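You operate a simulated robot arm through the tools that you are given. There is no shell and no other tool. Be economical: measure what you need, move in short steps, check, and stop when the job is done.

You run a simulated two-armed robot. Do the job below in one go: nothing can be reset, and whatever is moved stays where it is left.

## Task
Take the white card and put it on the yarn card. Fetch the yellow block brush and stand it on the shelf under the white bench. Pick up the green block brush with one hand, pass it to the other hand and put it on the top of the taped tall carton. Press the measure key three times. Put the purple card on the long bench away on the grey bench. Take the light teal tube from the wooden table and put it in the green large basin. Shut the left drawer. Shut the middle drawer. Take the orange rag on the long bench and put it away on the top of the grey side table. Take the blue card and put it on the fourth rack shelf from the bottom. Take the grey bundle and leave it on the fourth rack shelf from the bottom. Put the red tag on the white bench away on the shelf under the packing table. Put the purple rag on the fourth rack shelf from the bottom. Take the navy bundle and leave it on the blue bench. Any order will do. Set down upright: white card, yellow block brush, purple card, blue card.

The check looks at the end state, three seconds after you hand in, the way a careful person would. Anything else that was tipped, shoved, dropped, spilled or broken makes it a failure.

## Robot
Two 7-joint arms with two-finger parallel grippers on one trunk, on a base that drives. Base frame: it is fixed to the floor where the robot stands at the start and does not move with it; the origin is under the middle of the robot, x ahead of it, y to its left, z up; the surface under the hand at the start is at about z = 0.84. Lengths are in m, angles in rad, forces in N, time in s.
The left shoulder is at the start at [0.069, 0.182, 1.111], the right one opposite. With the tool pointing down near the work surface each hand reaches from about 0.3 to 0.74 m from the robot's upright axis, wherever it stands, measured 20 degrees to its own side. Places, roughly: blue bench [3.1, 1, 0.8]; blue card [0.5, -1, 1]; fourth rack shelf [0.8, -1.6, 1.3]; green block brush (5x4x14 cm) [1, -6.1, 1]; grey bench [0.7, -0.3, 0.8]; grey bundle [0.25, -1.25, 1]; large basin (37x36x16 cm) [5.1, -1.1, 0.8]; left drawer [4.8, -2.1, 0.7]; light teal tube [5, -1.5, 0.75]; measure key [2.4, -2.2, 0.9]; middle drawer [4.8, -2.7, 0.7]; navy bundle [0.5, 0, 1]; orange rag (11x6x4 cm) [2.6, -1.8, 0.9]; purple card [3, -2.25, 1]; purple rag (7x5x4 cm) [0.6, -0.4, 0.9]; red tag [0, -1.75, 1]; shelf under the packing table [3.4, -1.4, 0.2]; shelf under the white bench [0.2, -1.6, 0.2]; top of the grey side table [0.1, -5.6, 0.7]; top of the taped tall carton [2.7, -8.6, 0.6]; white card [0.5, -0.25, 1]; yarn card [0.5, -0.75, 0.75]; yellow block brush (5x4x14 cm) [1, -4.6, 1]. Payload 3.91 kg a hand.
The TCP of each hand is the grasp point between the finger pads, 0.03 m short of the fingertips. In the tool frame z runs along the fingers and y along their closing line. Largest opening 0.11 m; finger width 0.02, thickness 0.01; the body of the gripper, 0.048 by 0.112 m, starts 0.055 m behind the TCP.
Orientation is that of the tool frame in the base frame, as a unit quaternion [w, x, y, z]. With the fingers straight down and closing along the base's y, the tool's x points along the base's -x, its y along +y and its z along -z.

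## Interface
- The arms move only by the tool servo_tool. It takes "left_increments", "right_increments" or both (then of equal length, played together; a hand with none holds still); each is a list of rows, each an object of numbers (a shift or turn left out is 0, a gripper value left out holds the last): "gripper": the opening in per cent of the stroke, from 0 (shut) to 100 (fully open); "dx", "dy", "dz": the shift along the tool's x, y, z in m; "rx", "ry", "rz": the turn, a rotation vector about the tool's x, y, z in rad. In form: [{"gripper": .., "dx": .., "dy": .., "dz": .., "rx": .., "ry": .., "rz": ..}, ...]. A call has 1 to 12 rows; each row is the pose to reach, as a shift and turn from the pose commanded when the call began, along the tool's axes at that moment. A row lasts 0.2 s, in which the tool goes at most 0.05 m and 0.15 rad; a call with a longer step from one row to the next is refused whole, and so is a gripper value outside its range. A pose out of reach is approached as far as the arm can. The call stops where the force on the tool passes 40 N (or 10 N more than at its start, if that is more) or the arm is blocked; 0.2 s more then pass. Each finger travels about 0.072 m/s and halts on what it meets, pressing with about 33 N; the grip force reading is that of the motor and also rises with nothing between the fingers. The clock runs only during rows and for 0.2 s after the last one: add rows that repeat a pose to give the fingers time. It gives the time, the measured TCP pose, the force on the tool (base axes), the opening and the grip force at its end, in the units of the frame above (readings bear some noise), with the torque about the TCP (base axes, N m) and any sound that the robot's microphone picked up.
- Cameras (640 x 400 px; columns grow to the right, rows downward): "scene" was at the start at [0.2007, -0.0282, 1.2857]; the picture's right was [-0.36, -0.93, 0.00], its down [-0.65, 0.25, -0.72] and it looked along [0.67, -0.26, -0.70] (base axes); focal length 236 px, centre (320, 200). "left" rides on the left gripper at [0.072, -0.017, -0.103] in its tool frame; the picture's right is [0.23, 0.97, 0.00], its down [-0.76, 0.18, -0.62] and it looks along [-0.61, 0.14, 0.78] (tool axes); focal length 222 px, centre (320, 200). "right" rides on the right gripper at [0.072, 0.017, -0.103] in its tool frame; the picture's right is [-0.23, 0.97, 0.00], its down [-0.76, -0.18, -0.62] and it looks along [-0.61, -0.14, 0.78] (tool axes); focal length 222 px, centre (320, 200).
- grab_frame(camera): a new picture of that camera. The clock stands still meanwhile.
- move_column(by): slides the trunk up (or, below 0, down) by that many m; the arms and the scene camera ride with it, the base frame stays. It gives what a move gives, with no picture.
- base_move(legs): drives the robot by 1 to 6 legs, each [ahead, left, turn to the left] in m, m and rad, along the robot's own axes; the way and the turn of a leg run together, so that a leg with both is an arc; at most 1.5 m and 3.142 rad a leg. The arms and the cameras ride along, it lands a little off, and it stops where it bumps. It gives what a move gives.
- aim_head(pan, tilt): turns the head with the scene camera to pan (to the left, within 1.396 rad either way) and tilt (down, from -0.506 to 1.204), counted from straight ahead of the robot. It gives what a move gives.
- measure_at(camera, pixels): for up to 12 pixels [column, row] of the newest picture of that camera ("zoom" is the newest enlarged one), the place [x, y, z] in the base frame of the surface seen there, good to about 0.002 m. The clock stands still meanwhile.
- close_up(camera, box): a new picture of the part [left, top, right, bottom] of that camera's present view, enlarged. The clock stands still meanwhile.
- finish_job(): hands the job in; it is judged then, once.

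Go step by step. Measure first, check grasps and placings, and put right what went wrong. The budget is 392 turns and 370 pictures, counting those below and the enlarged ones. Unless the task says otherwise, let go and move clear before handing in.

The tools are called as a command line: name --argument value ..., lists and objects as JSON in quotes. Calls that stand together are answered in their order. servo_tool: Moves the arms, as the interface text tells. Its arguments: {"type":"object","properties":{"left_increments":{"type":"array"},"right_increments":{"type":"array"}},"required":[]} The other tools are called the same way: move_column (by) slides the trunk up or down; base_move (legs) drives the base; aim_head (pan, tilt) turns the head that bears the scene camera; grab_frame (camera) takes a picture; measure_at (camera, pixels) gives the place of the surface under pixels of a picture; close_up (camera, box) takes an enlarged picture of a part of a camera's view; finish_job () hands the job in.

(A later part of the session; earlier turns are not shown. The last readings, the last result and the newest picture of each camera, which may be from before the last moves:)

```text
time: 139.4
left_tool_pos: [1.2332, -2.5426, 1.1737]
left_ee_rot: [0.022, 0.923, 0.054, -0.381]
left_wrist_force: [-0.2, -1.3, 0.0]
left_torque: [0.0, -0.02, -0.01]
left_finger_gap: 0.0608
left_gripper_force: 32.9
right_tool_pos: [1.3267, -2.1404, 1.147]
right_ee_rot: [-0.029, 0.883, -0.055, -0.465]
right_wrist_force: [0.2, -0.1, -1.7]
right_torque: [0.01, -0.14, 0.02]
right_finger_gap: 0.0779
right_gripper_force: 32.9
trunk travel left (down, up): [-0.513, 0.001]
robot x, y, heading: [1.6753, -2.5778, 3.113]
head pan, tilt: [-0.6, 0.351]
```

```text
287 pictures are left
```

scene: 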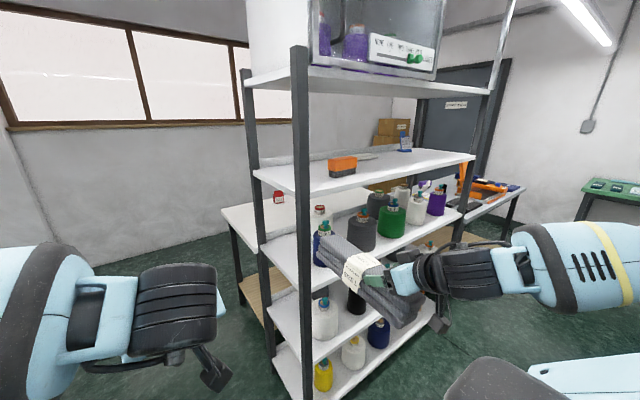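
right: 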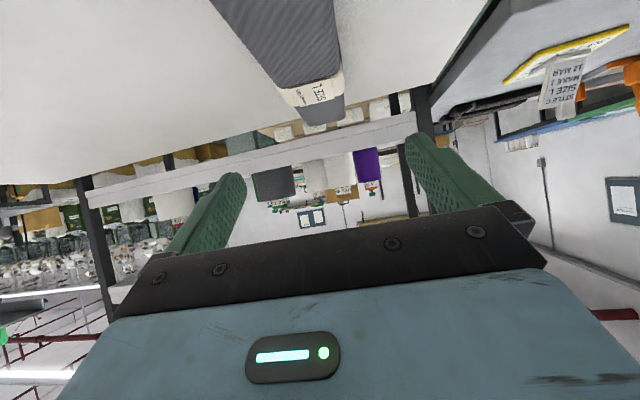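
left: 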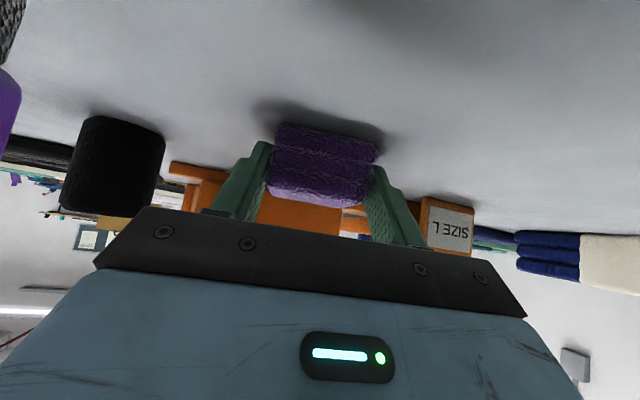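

The fourth shelf's aisle side has no lip and is free between the orange block (342,165) and the blue card (405,145). I strafe right 0.74 m.

base_move --legs '[[0.0, -0.74, 0.028]]'

aim_head --pan -0.25 --tilt 0.3

grab_frame --camera "scene"

```text
time: 146.4
left_tool_pos: [1.2365, -1.8119, 1.1744]
left_ee_rot: [0.029, 0.921, 0.073, -0.38]
left_wrist_force: [-0.9, 0.7, -0.6]
left_torque: [0.01, -0.01, -0.01]
left_finger_gap: 0.061
left_gripper_force: 33.0
right_tool_pos: [1.3121, -1.4059, 1.1483]
right_ee_rot: [-0.019, 0.884, -0.035, -0.465]
right_wrist_force: [-0.3, -0.1, -1.9]
right_torque: [-0.01, -0.15, 0.02]
right_finger_gap: 0.0773
right_gripper_force: 32.7
trunk travel left (down, up): [-0.513, 0.001]
robot x, y, heading: [1.6804, -1.8284, -3.126]
head pan, tilt: [-0.6, 0.351]
```

```text
time: 147.3
left_tool_pos: [1.2373, -1.8117, 1.1741]
left_ee_rot: [0.029, 0.921, 0.073, -0.381]
left_wrist_force: [0.1, 0.5, -1.5]
left_torque: [-0.02, -0.01, 0.0]
left_finger_gap: 0.0608
left_gripper_force: 33.2
right_tool_pos: [1.3124, -1.404, 1.1479]
right_ee_rot: [-0.019, 0.884, -0.036, -0.465]
right_wrist_force: [0.1, 0.0, -2.0]
right_torque: [-0.03, -0.14, 0.0]
right_finger_gap: 0.0773
right_gripper_force: 33.0
trunk travel left (down, up): [-0.513, 0.001]
robot x, y, heading: [1.6792, -1.8248, -3.126]
head pan, tilt: [-0.25, 0.3]
```

```text
286 pictures are left
```

scene: 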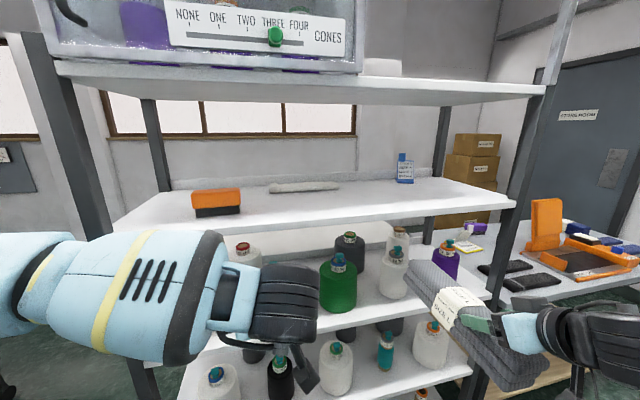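

I measure the shelf edge, the objects on it and the bundle's attitude.

measure_at --camera "scene" --pixels '[[220, 205], [240, 208], [305, 188], [340, 186], [405, 178], [330, 212], [400, 205], [300, 225], [440, 100], [300, 95], [480, 205], [405, 183]]'

close_up --camera "scene" --box '[390, 240, 560, 400]'

measure_at --camera "zoom" --pixels '[[100, 90], [140, 100], [75, 140], [230, 290], [420, 400], [320, 310], [440, 330], [350, 380], [80, 170], [250, 170]]'

```text
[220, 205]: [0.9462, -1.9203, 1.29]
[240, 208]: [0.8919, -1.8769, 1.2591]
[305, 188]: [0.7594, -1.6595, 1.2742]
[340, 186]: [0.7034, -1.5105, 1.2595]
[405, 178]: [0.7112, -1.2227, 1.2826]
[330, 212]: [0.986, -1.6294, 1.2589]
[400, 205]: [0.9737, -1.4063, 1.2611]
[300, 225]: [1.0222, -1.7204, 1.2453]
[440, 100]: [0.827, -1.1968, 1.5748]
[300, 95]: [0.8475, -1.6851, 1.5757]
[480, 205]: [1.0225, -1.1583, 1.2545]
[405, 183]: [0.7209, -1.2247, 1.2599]
```

```text
2.50 times, centred on (475, 320) of scene
```

zoom: 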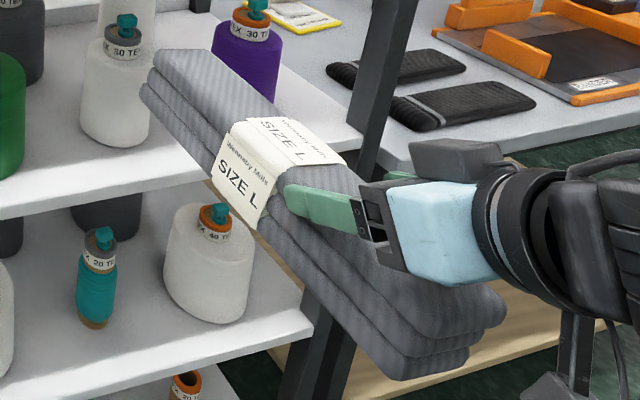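

```text
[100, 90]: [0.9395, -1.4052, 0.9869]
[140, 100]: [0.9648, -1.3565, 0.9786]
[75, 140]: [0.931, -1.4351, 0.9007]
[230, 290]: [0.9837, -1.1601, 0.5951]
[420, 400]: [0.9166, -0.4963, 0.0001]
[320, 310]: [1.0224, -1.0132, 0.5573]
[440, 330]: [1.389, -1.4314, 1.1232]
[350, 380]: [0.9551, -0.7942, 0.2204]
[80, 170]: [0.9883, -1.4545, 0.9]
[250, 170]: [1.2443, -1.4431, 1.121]
```

measure_at --camera "zoom" --pixels '[[190, 60], [170, 70], [230, 90], [260, 120], [330, 180], [150, 80], [145, 95], [460, 300], [440, 365], [495, 310], [330, 300], [380, 360]]'

```text
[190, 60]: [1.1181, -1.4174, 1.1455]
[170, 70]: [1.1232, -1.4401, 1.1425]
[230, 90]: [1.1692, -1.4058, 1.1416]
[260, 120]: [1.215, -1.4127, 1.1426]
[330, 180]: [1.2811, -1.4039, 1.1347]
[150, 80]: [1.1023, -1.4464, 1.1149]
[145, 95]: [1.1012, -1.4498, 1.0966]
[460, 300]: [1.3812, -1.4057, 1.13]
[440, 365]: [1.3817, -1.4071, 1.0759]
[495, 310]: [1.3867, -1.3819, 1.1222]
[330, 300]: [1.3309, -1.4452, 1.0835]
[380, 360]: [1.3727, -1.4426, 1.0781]
```

The bundle is nearly level: x 1.10–1.39, bottom ≈1.072 (TCP−0.076). I raise both hands above the shelf level.

servo_tool --right_increments '[{"dx": -0.034, "dz": -0.0235}, {"dx": -0.068, "dz": -0.047}, {"dx": -0.102, "dz": -0.0705}, {"dx": -0.136, "dz": -0.094}, {"dx": -0.173, "dz": -0.119}, {"dx": -0.173, "dz": -0.119}]' --left_increments '[{"dx": -0.027, "dz": -0.027}, {"dx": -0.054, "dz": -0.054}, {"dx": -0.081, "dz": -0.081}, {"dx": -0.108, "dz": -0.108}, {"dx": -0.134, "dz": -0.134}, {"dx": -0.134, "dz": -0.134}]'

base_move --legs '[[0.18, 0, 0]]'

grab_frame --camera "scene"

```text
time: 148.7
left_tool_pos: [1.233, -1.8083, 1.3614]
left_ee_rot: [0.03, 0.921, 0.074, -0.38]
left_wrist_force: [-0.7, 0.6, -0.2]
left_torque: [0.0, 0.01, 0.0]
left_finger_gap: 0.0612
left_gripper_force: 33.3
right_tool_pos: [1.3112, -1.4032, 1.3604]
right_ee_rot: [-0.019, 0.884, -0.036, -0.465]
right_wrist_force: [-0.2, 0.3, -2.0]
right_torque: [-0.01, -0.16, -0.01]
right_finger_gap: 0.0771
right_gripper_force: 32.8
trunk travel left (down, up): [-0.513, 0.001]
robot x, y, heading: [1.6788, -1.8259, -3.128]
head pan, tilt: [-0.25, 0.3]
```

```text
time: 150.2
left_tool_pos: [1.0564, -1.8104, 1.3628]
left_ee_rot: [0.029, 0.921, 0.073, -0.382]
left_wrist_force: [-0.1, 0.1, -0.4]
left_torque: [0.0, -0.02, -0.01]
left_finger_gap: 0.0609
left_gripper_force: 33.0
right_tool_pos: [1.1338, -1.4042, 1.3604]
right_ee_rot: [-0.019, 0.884, -0.036, -0.466]
right_wrist_force: [0.0, -0.6, -2.4]
right_torque: [0.01, -0.15, 0.0]
right_finger_gap: 0.0771
right_gripper_force: 33.8
trunk travel left (down, up): [-0.513, 0.001]
robot x, y, heading: [1.5034, -1.8282, -3.124]
head pan, tilt: [-0.25, 0.3]
```

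```text
284 pictures are left
```

scene: 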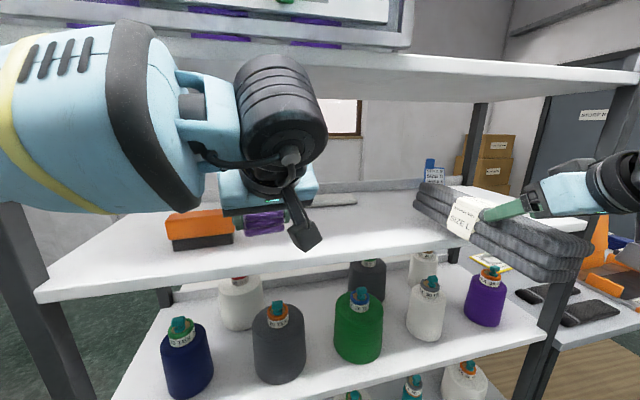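

The bundle is over the shelf edge at z bottom ≈1.284. I push it in 0.2 m along its axis.

servo_tool --right_increments '[{"dx": -0.0226, "dz": 0.033}, {"dx": -0.0452, "dz": 0.066}, {"dx": -0.0678, "dz": 0.099}, {"dx": -0.0904, "dz": 0.132}, {"dx": -0.113, "dz": 0.165}, {"dx": -0.113, "dz": 0.165}]'

grab_frame --camera "scene"

```text
time: 151.6
left_tool_pos: [1.0553, -1.8102, 1.3628]
left_ee_rot: [0.029, 0.921, 0.072, -0.382]
left_wrist_force: [1.0, 0.6, -0.5]
left_torque: [-0.01, -0.02, 0.0]
left_finger_gap: 0.061
left_gripper_force: 32.8
right_tool_pos: [0.9344, -1.3903, 1.3636]
right_ee_rot: [-0.02, 0.883, -0.036, -0.467]
right_wrist_force: [-0.2, 0.2, -1.7]
right_torque: [0.03, -0.16, 0.02]
right_finger_gap: 0.0771
right_gripper_force: 32.8
trunk travel left (down, up): [-0.513, 0.001]
robot x, y, heading: [1.5015, -1.8281, -3.128]
head pan, tilt: [-0.25, 0.3]
```

```text
283 pictures are left
```

scene: 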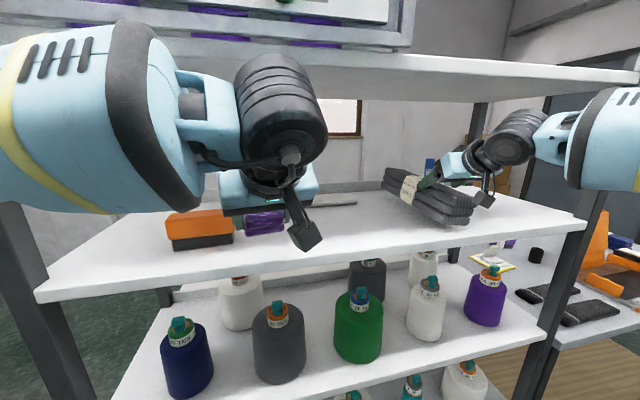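

Now I lower it stepwise to the shelf.

servo_tool --right_increments '[{"dx": 0.0083, "dz": 0.0057}, {"dx": 0.0165, "dz": 0.0113}, {"dx": 0.0206, "dz": 0.0141}, {"dx": 0.0206, "dz": 0.0141}]'

close_up --camera "scene" --box '[370, 140, 530, 250]'

measure_at --camera "zoom" --pixels '[[390, 340], [360, 320], [250, 270], [150, 200], [60, 150], [300, 335], [120, 230]]'

```text
time: 152.6
left_tool_pos: [1.0557, -1.813, 1.3631]
left_ee_rot: [0.027, 0.921, 0.073, -0.381]
left_wrist_force: [-0.8, 0.9, 0.4]
left_torque: [0.01, -0.01, -0.05]
left_finger_gap: 0.0609
left_gripper_force: 33.1
right_tool_pos: [0.9356, -1.396, 1.3427]
right_ee_rot: [-0.019, 0.882, -0.033, -0.471]
right_wrist_force: [-7.5, -6.3, 26.1]
right_torque: [0.4, 0.63, 0.63]
right_finger_gap: 0.0767
right_gripper_force: 32.7
trunk travel left (down, up): [-0.513, 0.001]
robot x, y, heading: [1.5005, -1.8264, -3.128]
head pan, tilt: [-0.25, 0.3]
```

```text
3.64 times, centred on (450, 195) of scene
```

zoom: 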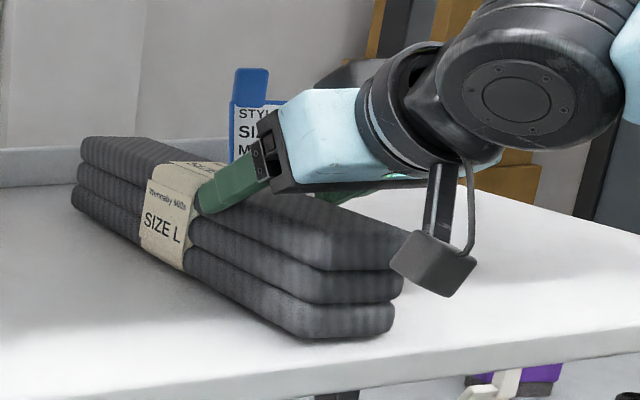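

```text
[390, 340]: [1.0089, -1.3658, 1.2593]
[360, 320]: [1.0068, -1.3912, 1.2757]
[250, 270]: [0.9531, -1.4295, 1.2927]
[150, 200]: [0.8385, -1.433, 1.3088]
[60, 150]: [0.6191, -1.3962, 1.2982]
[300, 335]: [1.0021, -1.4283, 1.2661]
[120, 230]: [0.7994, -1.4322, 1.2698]
```

It rests on the shelf fully inside the edge (rear x≈1.008 < 1.022). I release and retract.

servo_tool --right_increments '[{"gripper": 100}, {"gripper": 100}, {"gripper": 100}, {"dz": -0.03}, {"dz": -0.07}, {"dz": -0.11}, {"dz": -0.15}, {"dz": -0.15}]'

grab_frame --camera "scene"

grab_frame --camera "left"

```text
time: 154.4
left_tool_pos: [1.0543, -1.8102, 1.3625]
left_ee_rot: [0.029, 0.921, 0.073, -0.381]
left_wrist_force: [-0.8, 0.4, -1.2]
left_torque: [0.04, 0.02, 0.01]
left_finger_gap: 0.0608
left_gripper_force: 33.6
right_tool_pos: [1.0585, -1.4002, 1.418]
right_ee_rot: [-0.018, 0.884, -0.036, -0.465]
right_wrist_force: [-0.1, 1.0, -0.5]
right_torque: [-0.02, 0.0, 0.01]
right_finger_gap: 0.1099
right_gripper_force: 0.1
trunk travel left (down, up): [-0.513, 0.001]
robot x, y, heading: [1.5032, -1.8252, -3.128]
head pan, tilt: [-0.25, 0.3]
```

```text
281 pictures are left
```

scene: 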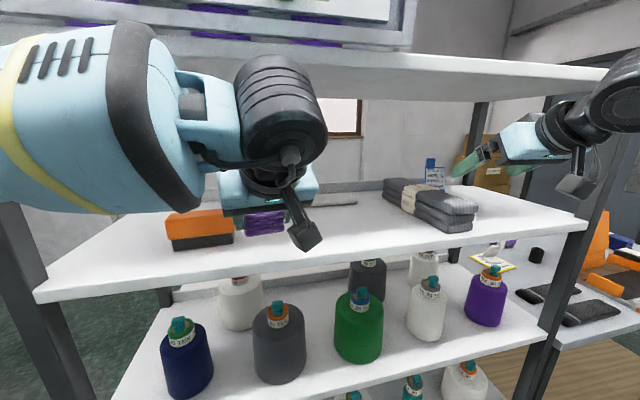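

```text
280 pictures are left
```

left: 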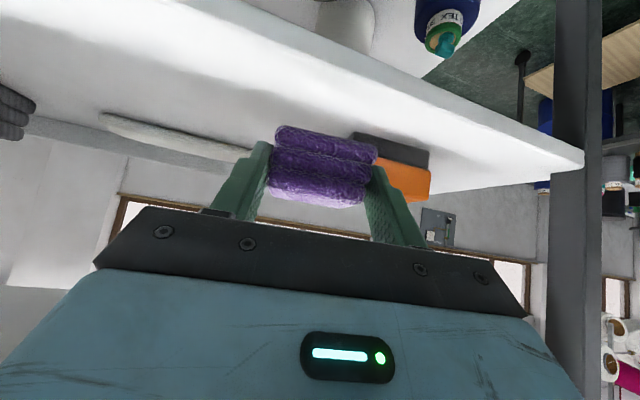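

Grey bundle placed. Now the rag: left hand to (0.93,−1.65), then lower.

servo_tool --left_increments '[{"dx": -0.0139, "dy": -0.0355, "dz": 0.014}, {"dx": -0.0278, "dy": -0.071, "dz": 0.0279}, {"dx": -0.0416, "dy": -0.1065, "dz": 0.0419}, {"dx": -0.0555, "dy": -0.142, "dz": 0.0558}, {"dx": -0.0694, "dy": -0.1775, "dz": 0.0698}, {"dx": -0.0444, "dy": -0.1775, "dz": 0.0948}, {"dx": -0.0264, "dy": -0.1775, "dz": 0.1128}, {"dx": -0.0229, "dy": -0.1775, "dz": 0.1163}, {"dx": -0.0229, "dy": -0.1775, "dz": 0.1163}]'

grab_frame --camera "left"

grab_frame --camera "scene"

```text
time: 155.5
left_tool_pos: [0.9163, -1.7739, 1.3924]
left_ee_rot: [0.013, 0.914, 0.148, -0.376]
left_wrist_force: [-0.1, -0.5, -0.5]
left_torque: [-0.01, 0.02, 0.02]
left_finger_gap: 0.061
left_gripper_force: 32.8
left hand out of reach, approached as far as the arm can: row 4, 5
right_tool_pos: [1.0595, -1.3991, 1.4194]
right_ee_rot: [-0.02, 0.885, -0.036, -0.465]
right_wrist_force: [-0.5, -0.7, 0.5]
right_torque: [0.01, 0.02, -0.01]
right_finger_gap: 0.1099
right_gripper_force: 0.1
trunk travel left (down, up): [-0.513, 0.001]
robot x, y, heading: [1.5, -1.8311, -3.131]
head pan, tilt: [-0.25, 0.3]
stopped in row 5 (left hand): the arm was blocked; the commanded pose is now the measured one
```

```text
279 pictures are left
```

left: 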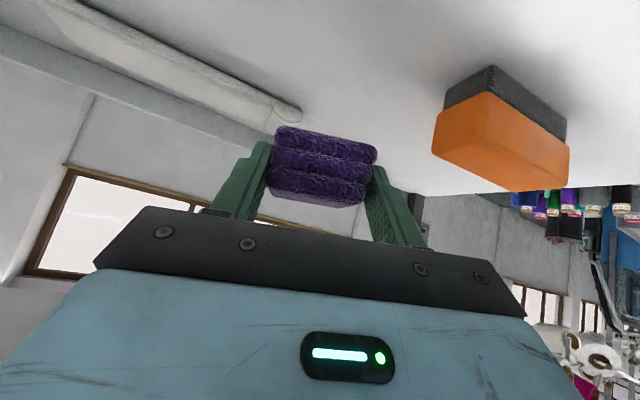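

```text
278 pictures are left
```

scene: 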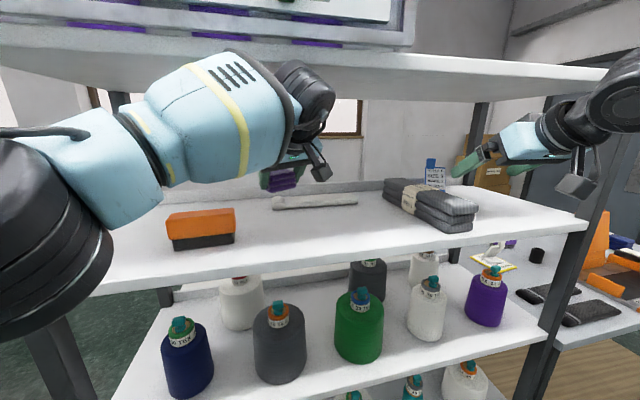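

The left arm stopped as blocked; I check whether its wrist touches shelf 5.

measure_at --camera "scene" --pixels '[[305, 65], [325, 75], [300, 90], [240, 55], [200, 70], [280, 65], [350, 70]]'

```text
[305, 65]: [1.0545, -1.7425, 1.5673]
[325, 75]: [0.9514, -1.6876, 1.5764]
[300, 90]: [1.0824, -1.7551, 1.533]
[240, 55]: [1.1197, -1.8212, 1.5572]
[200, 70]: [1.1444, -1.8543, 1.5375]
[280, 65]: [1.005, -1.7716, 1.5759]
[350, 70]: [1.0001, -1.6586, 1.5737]
```

The wrist is at shelf 5's edge. I lower 5 cm, then shift the robot 7 cm right to centre in the free space.

servo_tool --left_increments '[{"dx": 0.018, "dz": 0.018}, {"dx": 0.0353, "dz": 0.0353}, {"dx": 0.0353, "dz": 0.0353}]'

base_move --legs '[[0, -0.08, 0]]'

grab_frame --camera "scene"

grab_frame --camera "left"

```text
time: 156.3
left_tool_pos: [0.9173, -1.7664, 1.3429]
left_ee_rot: [0.014, 0.915, 0.145, -0.377]
left_wrist_force: [-0.2, -0.1, -0.1]
left_torque: [-0.02, 0.0, 0.01]
left_finger_gap: 0.0612
left_gripper_force: 33.1
right_tool_pos: [1.0599, -1.3991, 1.4186]
right_ee_rot: [-0.019, 0.884, -0.036, -0.465]
right_wrist_force: [-0.2, -0.6, 0.4]
right_torque: [-0.01, 0.03, -0.01]
right_finger_gap: 0.1101
right_gripper_force: 0.1
trunk travel left (down, up): [-0.513, 0.001]
robot x, y, heading: [1.4979, -1.829, -3.124]
head pan, tilt: [-0.25, 0.3]
```

```text
time: 157.7
left_tool_pos: [0.9159, -1.6904, 1.3432]
left_ee_rot: [0.014, 0.915, 0.146, -0.377]
left_wrist_force: [1.0, 0.5, 0.5]
left_torque: [-0.04, 0.01, -0.01]
left_finger_gap: 0.0609
left_gripper_force: 32.9
right_tool_pos: [1.0583, -1.3231, 1.42]
right_ee_rot: [-0.019, 0.884, -0.036, -0.466]
right_wrist_force: [0.1, 0.0, -0.6]
right_torque: [-0.02, 0.02, 0.02]
right_finger_gap: 0.1101
right_gripper_force: 0.1
trunk travel left (down, up): [-0.513, 0.001]
robot x, y, heading: [1.5001, -1.7516, -3.127]
head pan, tilt: [-0.25, 0.3]
```

```text
277 pictures are left
```

scene: 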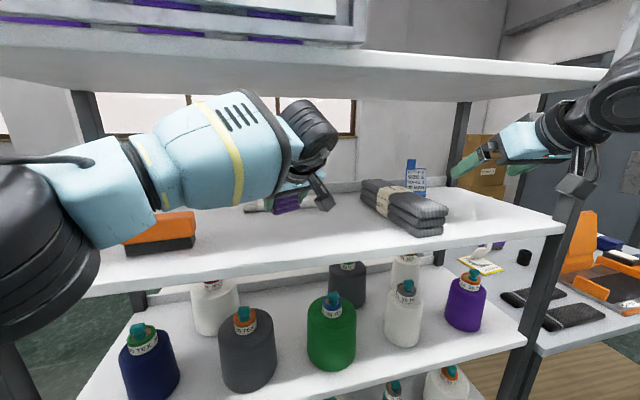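

```text
276 pictures are left
```

left: 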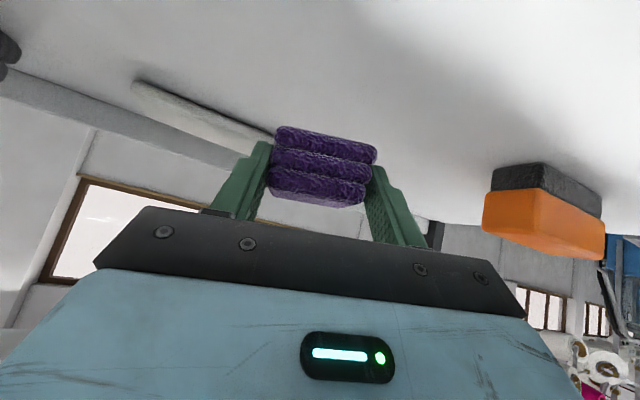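

I lower the rag to the shelf (TCP z≈1.291).

servo_tool --left_increments '[{"dx": 0.017, "dz": 0.017}, {"dx": 0.03, "dz": 0.03}, {"dx": 0.0365, "dz": 0.0365}, {"dx": 0.038, "dz": 0.038}, {"dx": 0.038, "dz": 0.038}]'

close_up --camera "scene" --box '[220, 150, 360, 270]'

```text
time: 158.9
left_tool_pos: [0.9165, -1.6843, 1.2948]
left_ee_rot: [0.013, 0.913, 0.146, -0.381]
left_wrist_force: [-4.1, 0.4, 19.5]
left_torque: [-0.69, 0.69, -0.18]
left_finger_gap: 0.0609
left_gripper_force: 32.8
right_tool_pos: [1.0593, -1.3213, 1.4211]
right_ee_rot: [-0.02, 0.883, -0.037, -0.467]
right_wrist_force: [-0.3, -0.2, 0.5]
right_torque: [0.0, -0.02, 0.03]
right_finger_gap: 0.1102
right_gripper_force: 0.0
trunk travel left (down, up): [-0.513, 0.001]
robot x, y, heading: [1.4986, -1.7491, -3.126]
head pan, tilt: [-0.25, 0.3]
```

```text
3.33 times, centred on (290, 210) of scene
```

zoom: 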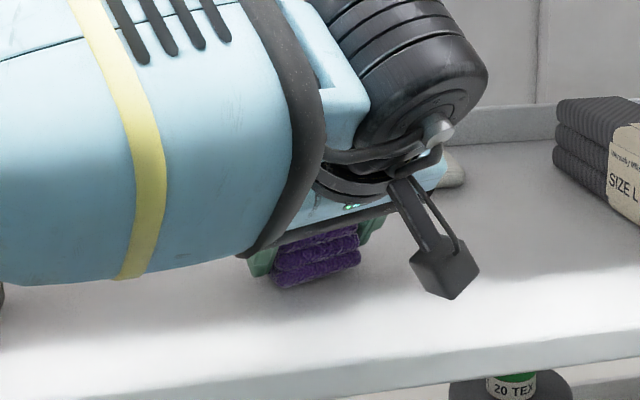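

Rag touches down (19 N). I release and retract the left hand.

servo_tool --left_increments '[{"gripper": 90}, {"gripper": 90}, {"gripper": 90}, {"dz": -0.03}, {"dz": -0.07}, {"dz": -0.11}, {"dz": -0.15}, {"dz": -0.18}, {"dz": -0.18}]'

base_move --legs '[[-0.2, 0, 0]]'

grab_frame --camera "scene"

```text
time: 160.9
left_tool_pos: [1.0375, -1.6598, 1.42]
left_ee_rot: [0.014, 0.915, 0.146, -0.376]
left_wrist_force: [-0.7, -0.4, 0.0]
left_torque: [-0.01, -0.02, 0.04]
left_finger_gap: 0.099
left_gripper_force: 0.1
right_tool_pos: [1.0569, -1.3221, 1.4185]
right_ee_rot: [-0.02, 0.884, -0.037, -0.465]
right_wrist_force: [-0.6, -0.1, 0.5]
right_torque: [0.0, 0.01, -0.01]
right_finger_gap: 0.1103
right_gripper_force: 0.0
trunk travel left (down, up): [-0.513, 0.001]
robot x, y, heading: [1.5013, -1.7486, -3.125]
head pan, tilt: [-0.25, 0.3]
```

```text
time: 162.4
left_tool_pos: [1.2305, -1.6567, 1.4197]
left_ee_rot: [0.015, 0.915, 0.147, -0.376]
left_wrist_force: [-1.1, -0.4, 0.2]
left_torque: [0.0, -0.01, -0.01]
left_finger_gap: 0.0989
left_gripper_force: 0.0
right_tool_pos: [1.25, -1.3199, 1.4183]
right_ee_rot: [-0.019, 0.884, -0.036, -0.465]
right_wrist_force: [-0.6, -0.2, -0.8]
right_torque: [0.0, 0.01, 0.01]
right_finger_gap: 0.1098
right_gripper_force: 0.1
trunk travel left (down, up): [-0.513, 0.001]
robot x, y, heading: [1.6914, -1.7439, -3.126]
head pan, tilt: [-0.25, 0.3]
```

```text
274 pictures are left
```

scene: 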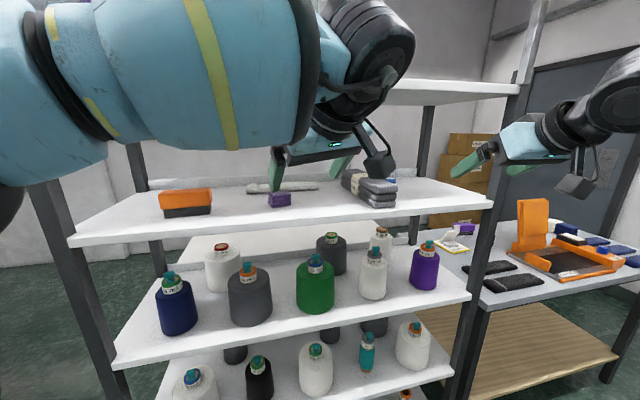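

Rag sits on shelf 4 at (278,200). Next I turn around to face the long bench.

base_move --legs '[[0, 0, 1.56], [0, 0, 1.56]]'

aim_head --pan -0.1 --tilt 0.6

grab_frame --camera "scene"

aim_head --pan -0.8 --tilt 0.6

grab_frame --camera "scene"

```text
time: 170.4
left_tool_pos: [2.1514, -1.8504, 1.4215]
left_ee_rot: [0.378, -0.134, 0.916, 0.008]
left_wrist_force: [0.8, -0.7, 1.0]
left_torque: [0.04, 0.01, 0.0]
left_finger_gap: 0.099
left_gripper_force: 0.0
right_tool_pos: [2.1231, -2.1883, 1.4196]
right_ee_rot: [0.465, 0.048, 0.884, -0.025]
right_wrist_force: [0.7, 0.6, 0.6]
right_torque: [0.0, -0.04, 0.02]
right_finger_gap: 0.1099
right_gripper_force: 0.1
trunk travel left (down, up): [-0.513, 0.001]
robot x, y, heading: [1.6923, -1.7495, -0.011]
head pan, tilt: [-0.25, 0.3]
```

```text
time: 171.2
left_tool_pos: [2.1525, -1.8505, 1.4222]
left_ee_rot: [0.378, -0.134, 0.916, 0.008]
left_wrist_force: [0.7, 0.0, 0.0]
left_torque: [-0.02, 0.01, -0.01]
left_finger_gap: 0.0988
left_gripper_force: 0.0
right_tool_pos: [2.1232, -2.1883, 1.4181]
right_ee_rot: [0.465, 0.049, 0.884, -0.026]
right_wrist_force: [0.1, 0.2, 0.5]
right_torque: [-0.02, -0.01, 0.01]
right_finger_gap: 0.1102
right_gripper_force: 0.1
trunk travel left (down, up): [-0.513, 0.001]
robot x, y, heading: [1.6928, -1.7491, -0.014]
head pan, tilt: [-0.099, 0.6]
```

```text
273 pictures are left
```

scene: 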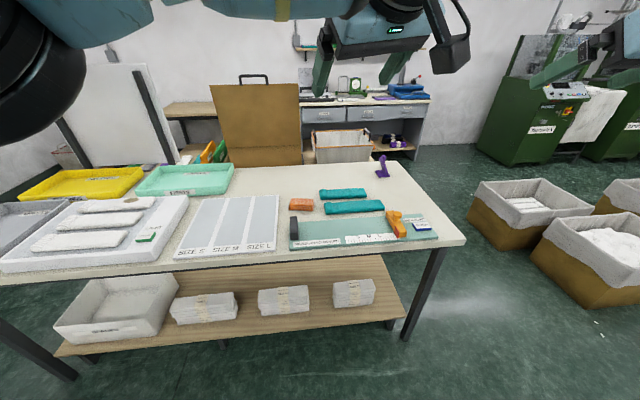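

```text
time: 172.3
left_tool_pos: [2.1531, -1.8508, 1.4227]
left_ee_rot: [0.377, -0.134, 0.916, 0.009]
left_wrist_force: [0.0, -0.1, 0.5]
left_torque: [-0.02, -0.02, 0.01]
left_finger_gap: 0.0991
left_gripper_force: 0.0
right_tool_pos: [2.1235, -2.1882, 1.4194]
right_ee_rot: [0.465, 0.047, 0.884, -0.026]
right_wrist_force: [0.5, 0.5, 0.0]
right_torque: [0.02, -0.02, 0.0]
right_finger_gap: 0.11
right_gripper_force: 0.1
trunk travel left (down, up): [-0.513, 0.001]
robot x, y, heading: [1.6906, -1.7482, -0.017]
head pan, tilt: [-0.799, 0.6]
```

```text
272 pictures are left
```

scene: 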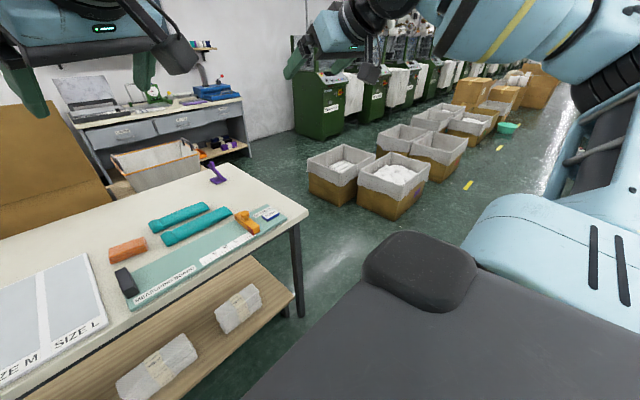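

I see the table with the purple card (382,165 in the first), orange rag (302,205), and a measuring unit with a blue key (420,227). I measure.

measure_at --camera "scene" --pixels '[[128, 247], [216, 172], [215, 185], [270, 212], [244, 222], [125, 280], [295, 220], [100, 315], [200, 165], [240, 300], [185, 215], [300, 310]]'

close_up --camera "scene" --box '[90, 150, 310, 310]'

```text
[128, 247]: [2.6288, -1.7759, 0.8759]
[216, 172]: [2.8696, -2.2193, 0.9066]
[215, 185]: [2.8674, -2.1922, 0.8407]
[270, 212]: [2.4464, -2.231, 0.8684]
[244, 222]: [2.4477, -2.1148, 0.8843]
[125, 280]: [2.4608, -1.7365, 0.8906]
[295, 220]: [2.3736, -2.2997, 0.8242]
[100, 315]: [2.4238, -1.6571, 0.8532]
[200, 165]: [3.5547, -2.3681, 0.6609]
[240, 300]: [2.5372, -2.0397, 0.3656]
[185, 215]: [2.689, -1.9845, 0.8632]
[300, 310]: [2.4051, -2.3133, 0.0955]
```

```text
2.50 times, centred on (200, 230) of scene
```

zoom: 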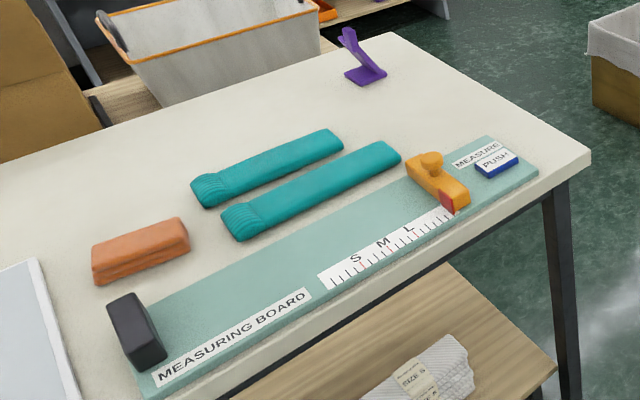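

The measure key is "PUSH" at (2.446,−2.231,0.868). I lower the trunk, drive to about (1.95,−1.95) and point both tools down.

base_move --legs '[[0, -0.22, 0], [0.24, 0, 0]]'

servo_tool --right_increments '[{"ry": 0.14, "gripper": 0}, {"ry": 0.28}, {"ry": 0.42}, {"ry": 0.56}, {"ry": 0.7}, {"ry": 0.84}, {"ry": 0.97}, {"ry": 0.97}]' --left_increments '[{"ry": 0.14}, {"ry": 0.28}, {"ry": 0.42}, {"ry": 0.56}, {"ry": 0.7}, {"ry": 0.785}, {"ry": 0.785}, {"ry": 0.785}]'

move_column --by -0.138

aim_head --pan -0.3 --tilt 0.8

grab_frame --camera "scene"

grab_frame --camera "right"

```text
time: 176.2
left_tool_pos: [2.3774, -2.0717, 1.423]
left_ee_rot: [0.378, -0.137, 0.916, 0.009]
left_wrist_force: [0.1, 1.0, -0.1]
left_torque: [0.0, -0.01, -0.03]
left_finger_gap: 0.0988
left_gripper_force: 0.1
right_tool_pos: [2.3488, -2.4086, 1.4199]
right_ee_rot: [0.466, 0.046, 0.883, -0.024]
right_wrist_force: [-0.1, -0.7, -0.2]
right_torque: [0.06, -0.01, -0.01]
right_finger_gap: 0.1101
right_gripper_force: 0.2
trunk travel left (down, up): [-0.513, 0.001]
robot x, y, heading: [1.9159, -1.968, -0.007]
head pan, tilt: [-0.799, 0.6]
```

```text
time: 177.3
left_tool_pos: [2.4101, -2.0, 1.4437]
left_ee_rot: [0.082, -0.191, 0.976, -0.069]
left_wrist_force: [0.1, 0.1, 0.0]
left_torque: [0.0, -0.01, 0.01]
left_finger_gap: 0.0989
left_gripper_force: 0.1
left hand out of reach, approached as far as the arm can: row 5
right_tool_pos: [2.3537, -2.409, 1.4169]
right_ee_rot: [0.181, 0.05, 0.982, -0.01]
right_wrist_force: [0.0, -0.2, 0.1]
right_torque: [-0.01, 0.01, 0.03]
right_finger_gap: 0.0
right_gripper_force: 32.8
trunk travel left (down, up): [-0.513, 0.001]
robot x, y, heading: [1.9205, -1.9715, -0.009]
head pan, tilt: [-0.799, 0.6]
stopped in row 5 (left hand): the arm was blocked; the commanded pose is now the measured one
```

```text
time: 178.9
left_tool_pos: [2.4075, -2.0016, 1.3077]
left_ee_rot: [0.084, -0.189, 0.976, -0.068]
left_wrist_force: [0.1, -0.3, 0.3]
left_torque: [0.01, -0.01, -0.01]
left_finger_gap: 0.0992
left_gripper_force: 0.1
right_tool_pos: [2.351, -2.4087, 1.281]
right_ee_rot: [0.182, 0.05, 0.982, -0.009]
right_wrist_force: [0.9, -1.1, -0.1]
right_torque: [0.0, -0.02, 0.01]
right_finger_gap: 0.0001
right_gripper_force: 33.0
trunk travel left (down, up): [-0.375, 0.139]
robot x, y, heading: [1.9167, -1.9734, -0.001]
head pan, tilt: [-0.799, 0.6]
```

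```text
time: 179.9
left_tool_pos: [2.4083, -2.0012, 1.3064]
left_ee_rot: [0.083, -0.19, 0.976, -0.067]
left_wrist_force: [0.8, -0.1, -0.1]
left_torque: [-0.01, -0.01, 0.01]
left_finger_gap: 0.099
left_gripper_force: 0.1
right_tool_pos: [2.3522, -2.4102, 1.2811]
right_ee_rot: [0.182, 0.049, 0.982, -0.009]
right_wrist_force: [0.0, -0.5, 0.4]
right_torque: [0.0, 0.0, 0.01]
right_finger_gap: 0.0
right_gripper_force: 33.5
trunk travel left (down, up): [-0.375, 0.139]
robot x, y, heading: [1.921, -1.968, -0.005]
head pan, tilt: [-0.3, 0.799]
```

```text
270 pictures are left
```

scene: 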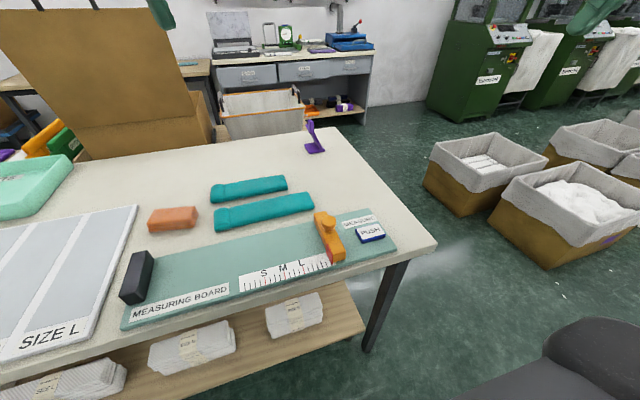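

```text
269 pictures are left
```

right: 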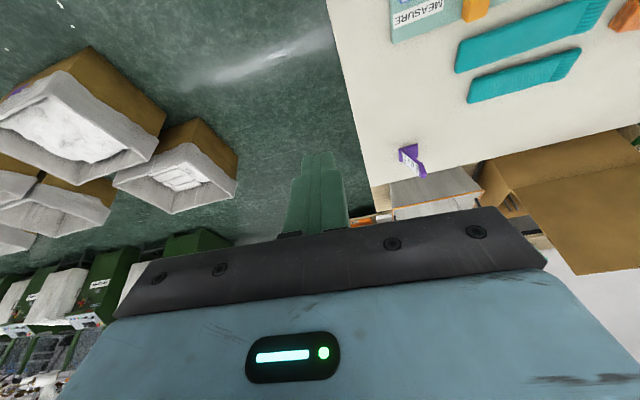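

close_up --camera "scene" --box '[310, 200, 420, 280]'

measure_at --camera "zoom" --pixels '[[320, 170], [390, 165], [360, 185], [360, 200], [400, 215], [280, 215], [450, 230], [340, 215], [120, 150], [100, 100]]'

servo_tool --right_increments '[{"ry": 0.13}, {"ry": 0.26}, {"ry": 0.365}, {"ry": 0.365}]'

```text
5.00 times, centred on (365, 240) of scene
```

zoom: 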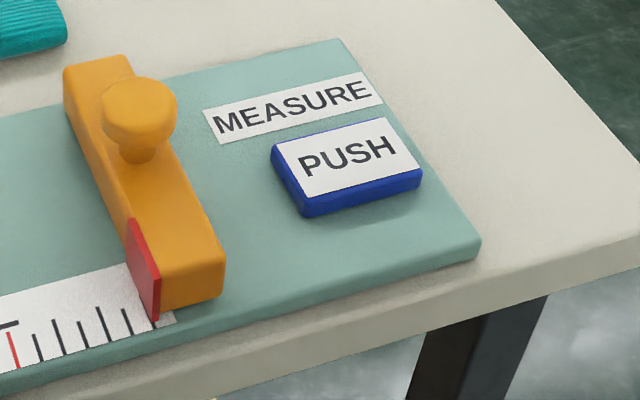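

```text
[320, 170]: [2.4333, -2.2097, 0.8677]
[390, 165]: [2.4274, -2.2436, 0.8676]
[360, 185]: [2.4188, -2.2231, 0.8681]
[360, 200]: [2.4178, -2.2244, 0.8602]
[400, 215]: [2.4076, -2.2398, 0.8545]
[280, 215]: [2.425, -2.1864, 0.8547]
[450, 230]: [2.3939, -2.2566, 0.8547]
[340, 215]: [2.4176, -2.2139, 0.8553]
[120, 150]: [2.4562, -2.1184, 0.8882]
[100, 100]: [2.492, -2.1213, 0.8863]
```

```text
time: 180.9
left_tool_pos: [2.4086, -2.0016, 1.3069]
left_ee_rot: [0.083, -0.189, 0.976, -0.069]
left_wrist_force: [0.0, -0.4, 0.2]
left_torque: [0.02, -0.01, -0.02]
left_finger_gap: 0.0989
left_gripper_force: 0.0
right_tool_pos: [2.3527, -2.41, 1.2807]
right_ee_rot: [0.001, 0.051, 0.999, 0.001]
right_wrist_force: [-0.3, 1.1, 0.1]
right_torque: [-0.01, 0.01, -0.03]
right_finger_gap: 0.0
right_gripper_force: 32.5
trunk travel left (down, up): [-0.375, 0.139]
robot x, y, heading: [1.9183, -1.9708, -0.009]
head pan, tilt: [-0.3, 0.799]
```

The key centre is (2.434,−2.224), top 0.868. I move the closed right fingers above it.

servo_tool --right_increments '[{"dx": -0.0154, "dy": 0.0484}, {"dx": -0.0308, "dy": 0.09}, {"dx": -0.0462, "dy": 0.135}, {"dx": -0.0616, "dy": 0.178}, {"dx": -0.0616, "dy": 0.1934, "dz": 0.045}, {"dx": -0.0616, "dy": 0.1934, "dz": 0.09}, {"dx": -0.0616, "dy": 0.1934, "dz": 0.138}, {"dx": -0.0616, "dy": 0.1934, "dz": 0.186}, {"dx": -0.0616, "dy": 0.1934, "dz": 0.234}, {"dx": -0.0616, "dy": 0.1934, "dz": 0.28}, {"dx": -0.0616, "dy": 0.1934, "dz": 0.325}, {"dx": -0.0616, "dy": 0.1934, "dz": 0.355}]'

close_up --camera "scene" --box '[310, 180, 430, 270]'

grab_frame --camera "right"

```text
refused: row 1 steps farther than a row can; nothing moved
```

```text
4.44 times, centred on (370, 225) of scene
```

zoom: 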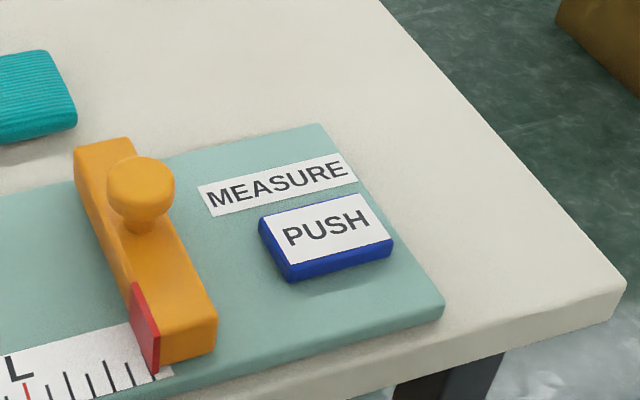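

```text
266 pictures are left
```

right: 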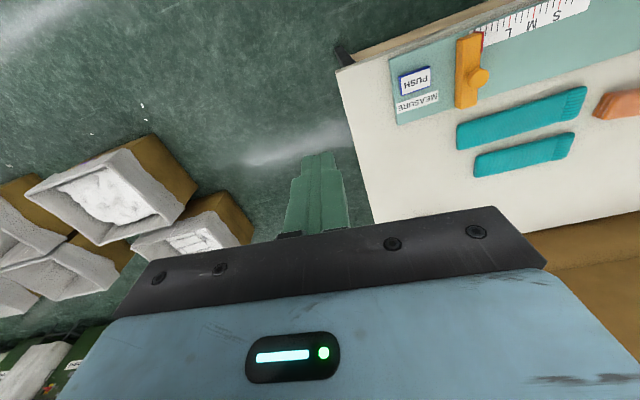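

servo_tool --right_increments '[{"dx": -0.0154, "dy": 0.045}, {"dx": -0.0308, "dy": 0.09}, {"dx": -0.0462, "dy": 0.135}, {"dx": -0.0616, "dy": 0.178}, {"dx": -0.0616, "dy": 0.1934, "dz": 0.045}, {"dx": -0.0616, "dy": 0.1934, "dz": 0.09}, {"dx": -0.0616, "dy": 0.1934, "dz": 0.138}, {"dx": -0.0616, "dy": 0.1934, "dz": 0.186}, {"dx": -0.0616, "dy": 0.1934, "dz": 0.234}, {"dx": -0.0616, "dy": 0.1934, "dz": 0.28}, {"dx": -0.0616, "dy": 0.1934, "dz": 0.325}, {"dx": -0.0616, "dy": 0.1934, "dz": 0.355}]'

close_up --camera "scene" --box '[310, 180, 430, 270]'

grab_frame --camera "right"

```text
time: 183.5
left_tool_pos: [2.409, -2.001, 1.3076]
left_ee_rot: [0.083, -0.188, 0.976, -0.069]
left_wrist_force: [0.2, -0.6, -0.8]
left_torque: [0.0, 0.03, -0.02]
left_finger_gap: 0.0989
left_gripper_force: 0.1
right_tool_pos: [2.4337, -2.2229, 0.925]
right_ee_rot: [0.0, 0.051, 0.999, 0.0]
right_wrist_force: [0.9, 0.3, 1.0]
right_torque: [-0.02, 0.02, -0.02]
right_finger_gap: 0.0
right_gripper_force: 32.6
right hand out of reach, approached as far as the arm can: row 4
trunk travel left (down, up): [-0.375, 0.139]
robot x, y, heading: [1.9179, -1.9724, -0.008]
head pan, tilt: [-0.3, 0.799]
```

```text
4.44 times, centred on (370, 225) of scene
```

zoom: 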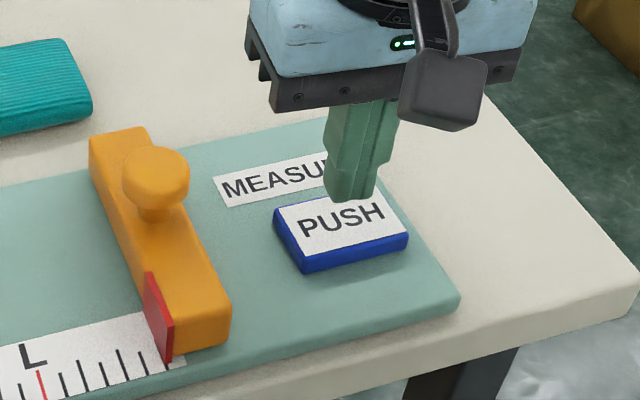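

```text
264 pictures are left
```

right: 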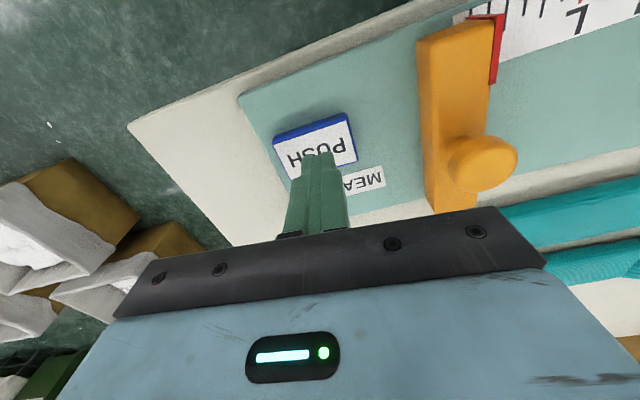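

The fingertip is over the key, 27 mm above. I press gently once to learn the travel and listen for a sound.

servo_tool --right_increments '[{"dx": 0.004, "dz": 0.015}, {"dx": 0.004, "dz": 0.024}, {"dx": 0.004, "dz": 0.029}, {"dx": 0.004, "dz": 0.031}, {"dx": 0.004, "dz": 0.031}]'

```text
time: 184.7
left_tool_pos: [2.4081, -2.0016, 1.3074]
left_ee_rot: [0.083, -0.189, 0.976, -0.068]
left_wrist_force: [0.0, -0.3, 0.4]
left_torque: [0.0, -0.01, -0.01]
left_finger_gap: 0.0992
left_gripper_force: 0.0
right_tool_pos: [2.4297, -2.2199, 0.896]
right_ee_rot: [0.0, 0.051, 0.999, 0.0]
right_wrist_force: [-0.3, 1.1, 1.6]
right_torque: [-0.01, 0.02, 0.01]
right_finger_gap: 0.0
right_gripper_force: 33.4
trunk travel left (down, up): [-0.375, 0.139]
robot x, y, heading: [1.9168, -1.9732, -0.013]
head pan, tilt: [-0.3, 0.799]
```

servo_tool --right_increments '[{"dz": 0.002}, {"dz": 0.004}, {"dz": 0.004}]'

```text
time: 185.5
left_tool_pos: [2.4077, -2.0008, 1.3077]
left_ee_rot: [0.085, -0.188, 0.976, -0.068]
left_wrist_force: [-0.1, -1.1, 0.4]
left_torque: [0.0, -0.02, -0.01]
left_finger_gap: 0.099
left_gripper_force: 0.2
right_tool_pos: [2.4286, -2.2215, 0.8928]
right_ee_rot: [0.001, 0.051, 0.999, -0.001]
right_wrist_force: [-1.7, -2.5, 8.0]
right_torque: [-0.05, 0.1, -0.03]
right_finger_gap: 0.0002
right_gripper_force: 33.3
trunk travel left (down, up): [-0.375, 0.139]
robot x, y, heading: [1.9205, -1.9704, -0.011]
head pan, tilt: [-0.3, 0.799]
heard: click
```

A click: one press. I lift clear, then look for release before pressing again.

servo_tool --right_increments '[{"dz": -0.01}, {"dz": -0.02}, {"dz": -0.02}]'

servo_tool --right_increments '[{"dz": 0.01}, {"dz": 0.017}, {"dz": 0.02}, {"dz": 0.0205}, {"dz": 0.0205}]'

```text
time: 186.3
left_tool_pos: [2.4087, -2.002, 1.3076]
left_ee_rot: [0.084, -0.188, 0.976, -0.068]
left_wrist_force: [0.4, -0.3, 0.0]
left_torque: [0.0, -0.01, -0.01]
left_finger_gap: 0.0991
left_gripper_force: 0.2
right_tool_pos: [2.4297, -2.2218, 0.911]
right_ee_rot: [0.0, 0.051, 0.999, 0.0]
right_wrist_force: [0.1, -0.2, 0.1]
right_torque: [-0.01, 0.0, 0.03]
right_finger_gap: 0.0
right_gripper_force: 32.5
trunk travel left (down, up): [-0.375, 0.139]
robot x, y, heading: [1.9199, -1.9688, -0.007]
head pan, tilt: [-0.3, 0.799]
```

```text
time: 187.5
left_tool_pos: [2.4061, -2.0016, 1.308]
left_ee_rot: [0.084, -0.188, 0.976, -0.068]
left_wrist_force: [-0.2, -0.6, -0.3]
left_torque: [-0.02, -0.01, 0.02]
left_finger_gap: 0.099
left_gripper_force: 0.1
right_tool_pos: [2.431, -2.2215, 0.892]
right_ee_rot: [0.002, 0.051, 0.999, 0.0]
right_wrist_force: [-3.6, -0.4, 11.6]
right_torque: [0.01, 0.1, -0.07]
right_finger_gap: 0.0001
right_gripper_force: 33.1
trunk travel left (down, up): [-0.375, 0.139]
robot x, y, heading: [1.9203, -1.973, -0.011]
head pan, tilt: [-0.3, 0.799]
heard: click
```

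Second click. I lift and press a third time.

servo_tool --right_increments '[{"dz": -0.01}, {"dz": -0.02}, {"dz": -0.02}]'

servo_tool --right_increments '[{"dz": 0.01}, {"dz": 0.017}, {"dz": 0.02}, {"dz": 0.0205}, {"dz": 0.0205}]'

servo_tool --right_increments '[{"dz": -0.03}, {"dz": -0.07}, {"dz": -0.11}, {"dz": -0.15}, {"dz": -0.15}]'

grab_frame --camera "scene"

```text
time: 188.3
left_tool_pos: [2.4071, -2.0015, 1.3059]
left_ee_rot: [0.084, -0.189, 0.976, -0.068]
left_wrist_force: [0.3, -1.0, -1.3]
left_torque: [0.02, 0.01, 0.02]
left_finger_gap: 0.099
left_gripper_force: 0.1
right_tool_pos: [2.4312, -2.2241, 0.9119]
right_ee_rot: [0.001, 0.052, 0.999, -0.001]
right_wrist_force: [-0.1, -0.5, -0.1]
right_torque: [-0.01, -0.03, -0.01]
right_finger_gap: 0.0
right_gripper_force: 32.6
trunk travel left (down, up): [-0.375, 0.139]
robot x, y, heading: [1.9182, -1.9699, -0.004]
head pan, tilt: [-0.3, 0.799]
```

```text
time: 189.5
left_tool_pos: [2.4064, -2.0004, 1.3076]
left_ee_rot: [0.085, -0.188, 0.976, -0.067]
left_wrist_force: [0.1, 0.5, 1.1]
left_torque: [0.01, 0.02, 0.01]
left_finger_gap: 0.099
left_gripper_force: 0.0
right_tool_pos: [2.4307, -2.2232, 0.8912]
right_ee_rot: [0.002, 0.051, 0.999, 0.0]
right_wrist_force: [-1.0, -4.6, 16.9]
right_torque: [-0.14, 0.04, -0.02]
right_finger_gap: 0.0
right_gripper_force: 33.1
trunk travel left (down, up): [-0.375, 0.139]
robot x, y, heading: [1.9208, -1.9697, -0.011]
head pan, tilt: [-0.3, 0.799]
heard: click
```

```text
time: 190.7
left_tool_pos: [2.4088, -2.0014, 1.3075]
left_ee_rot: [0.084, -0.188, 0.976, -0.068]
left_wrist_force: [0.0, -0.2, 0.2]
left_torque: [-0.01, 0.02, -0.01]
left_finger_gap: 0.0991
left_gripper_force: 0.2
right_tool_pos: [2.428, -2.2228, 1.041]
right_ee_rot: [0.0, 0.051, 0.999, 0.0]
right_wrist_force: [0.5, 0.2, -0.8]
right_torque: [-0.01, -0.02, 0.02]
right_finger_gap: 0.0
right_gripper_force: 33.1
trunk travel left (down, up): [-0.375, 0.139]
robot x, y, heading: [1.9176, -1.9724, -0.012]
head pan, tilt: [-0.3, 0.799]
```

```text
263 pictures are left
```

scene: 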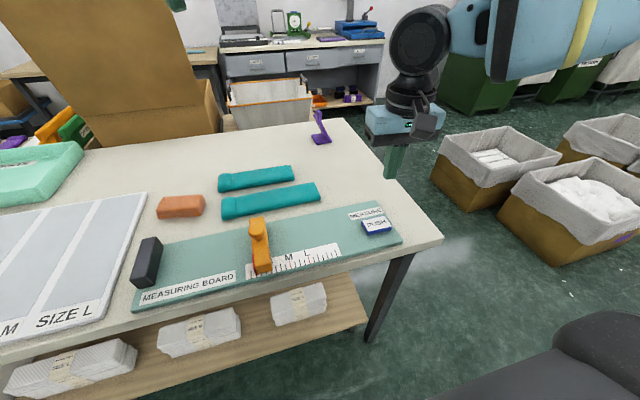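

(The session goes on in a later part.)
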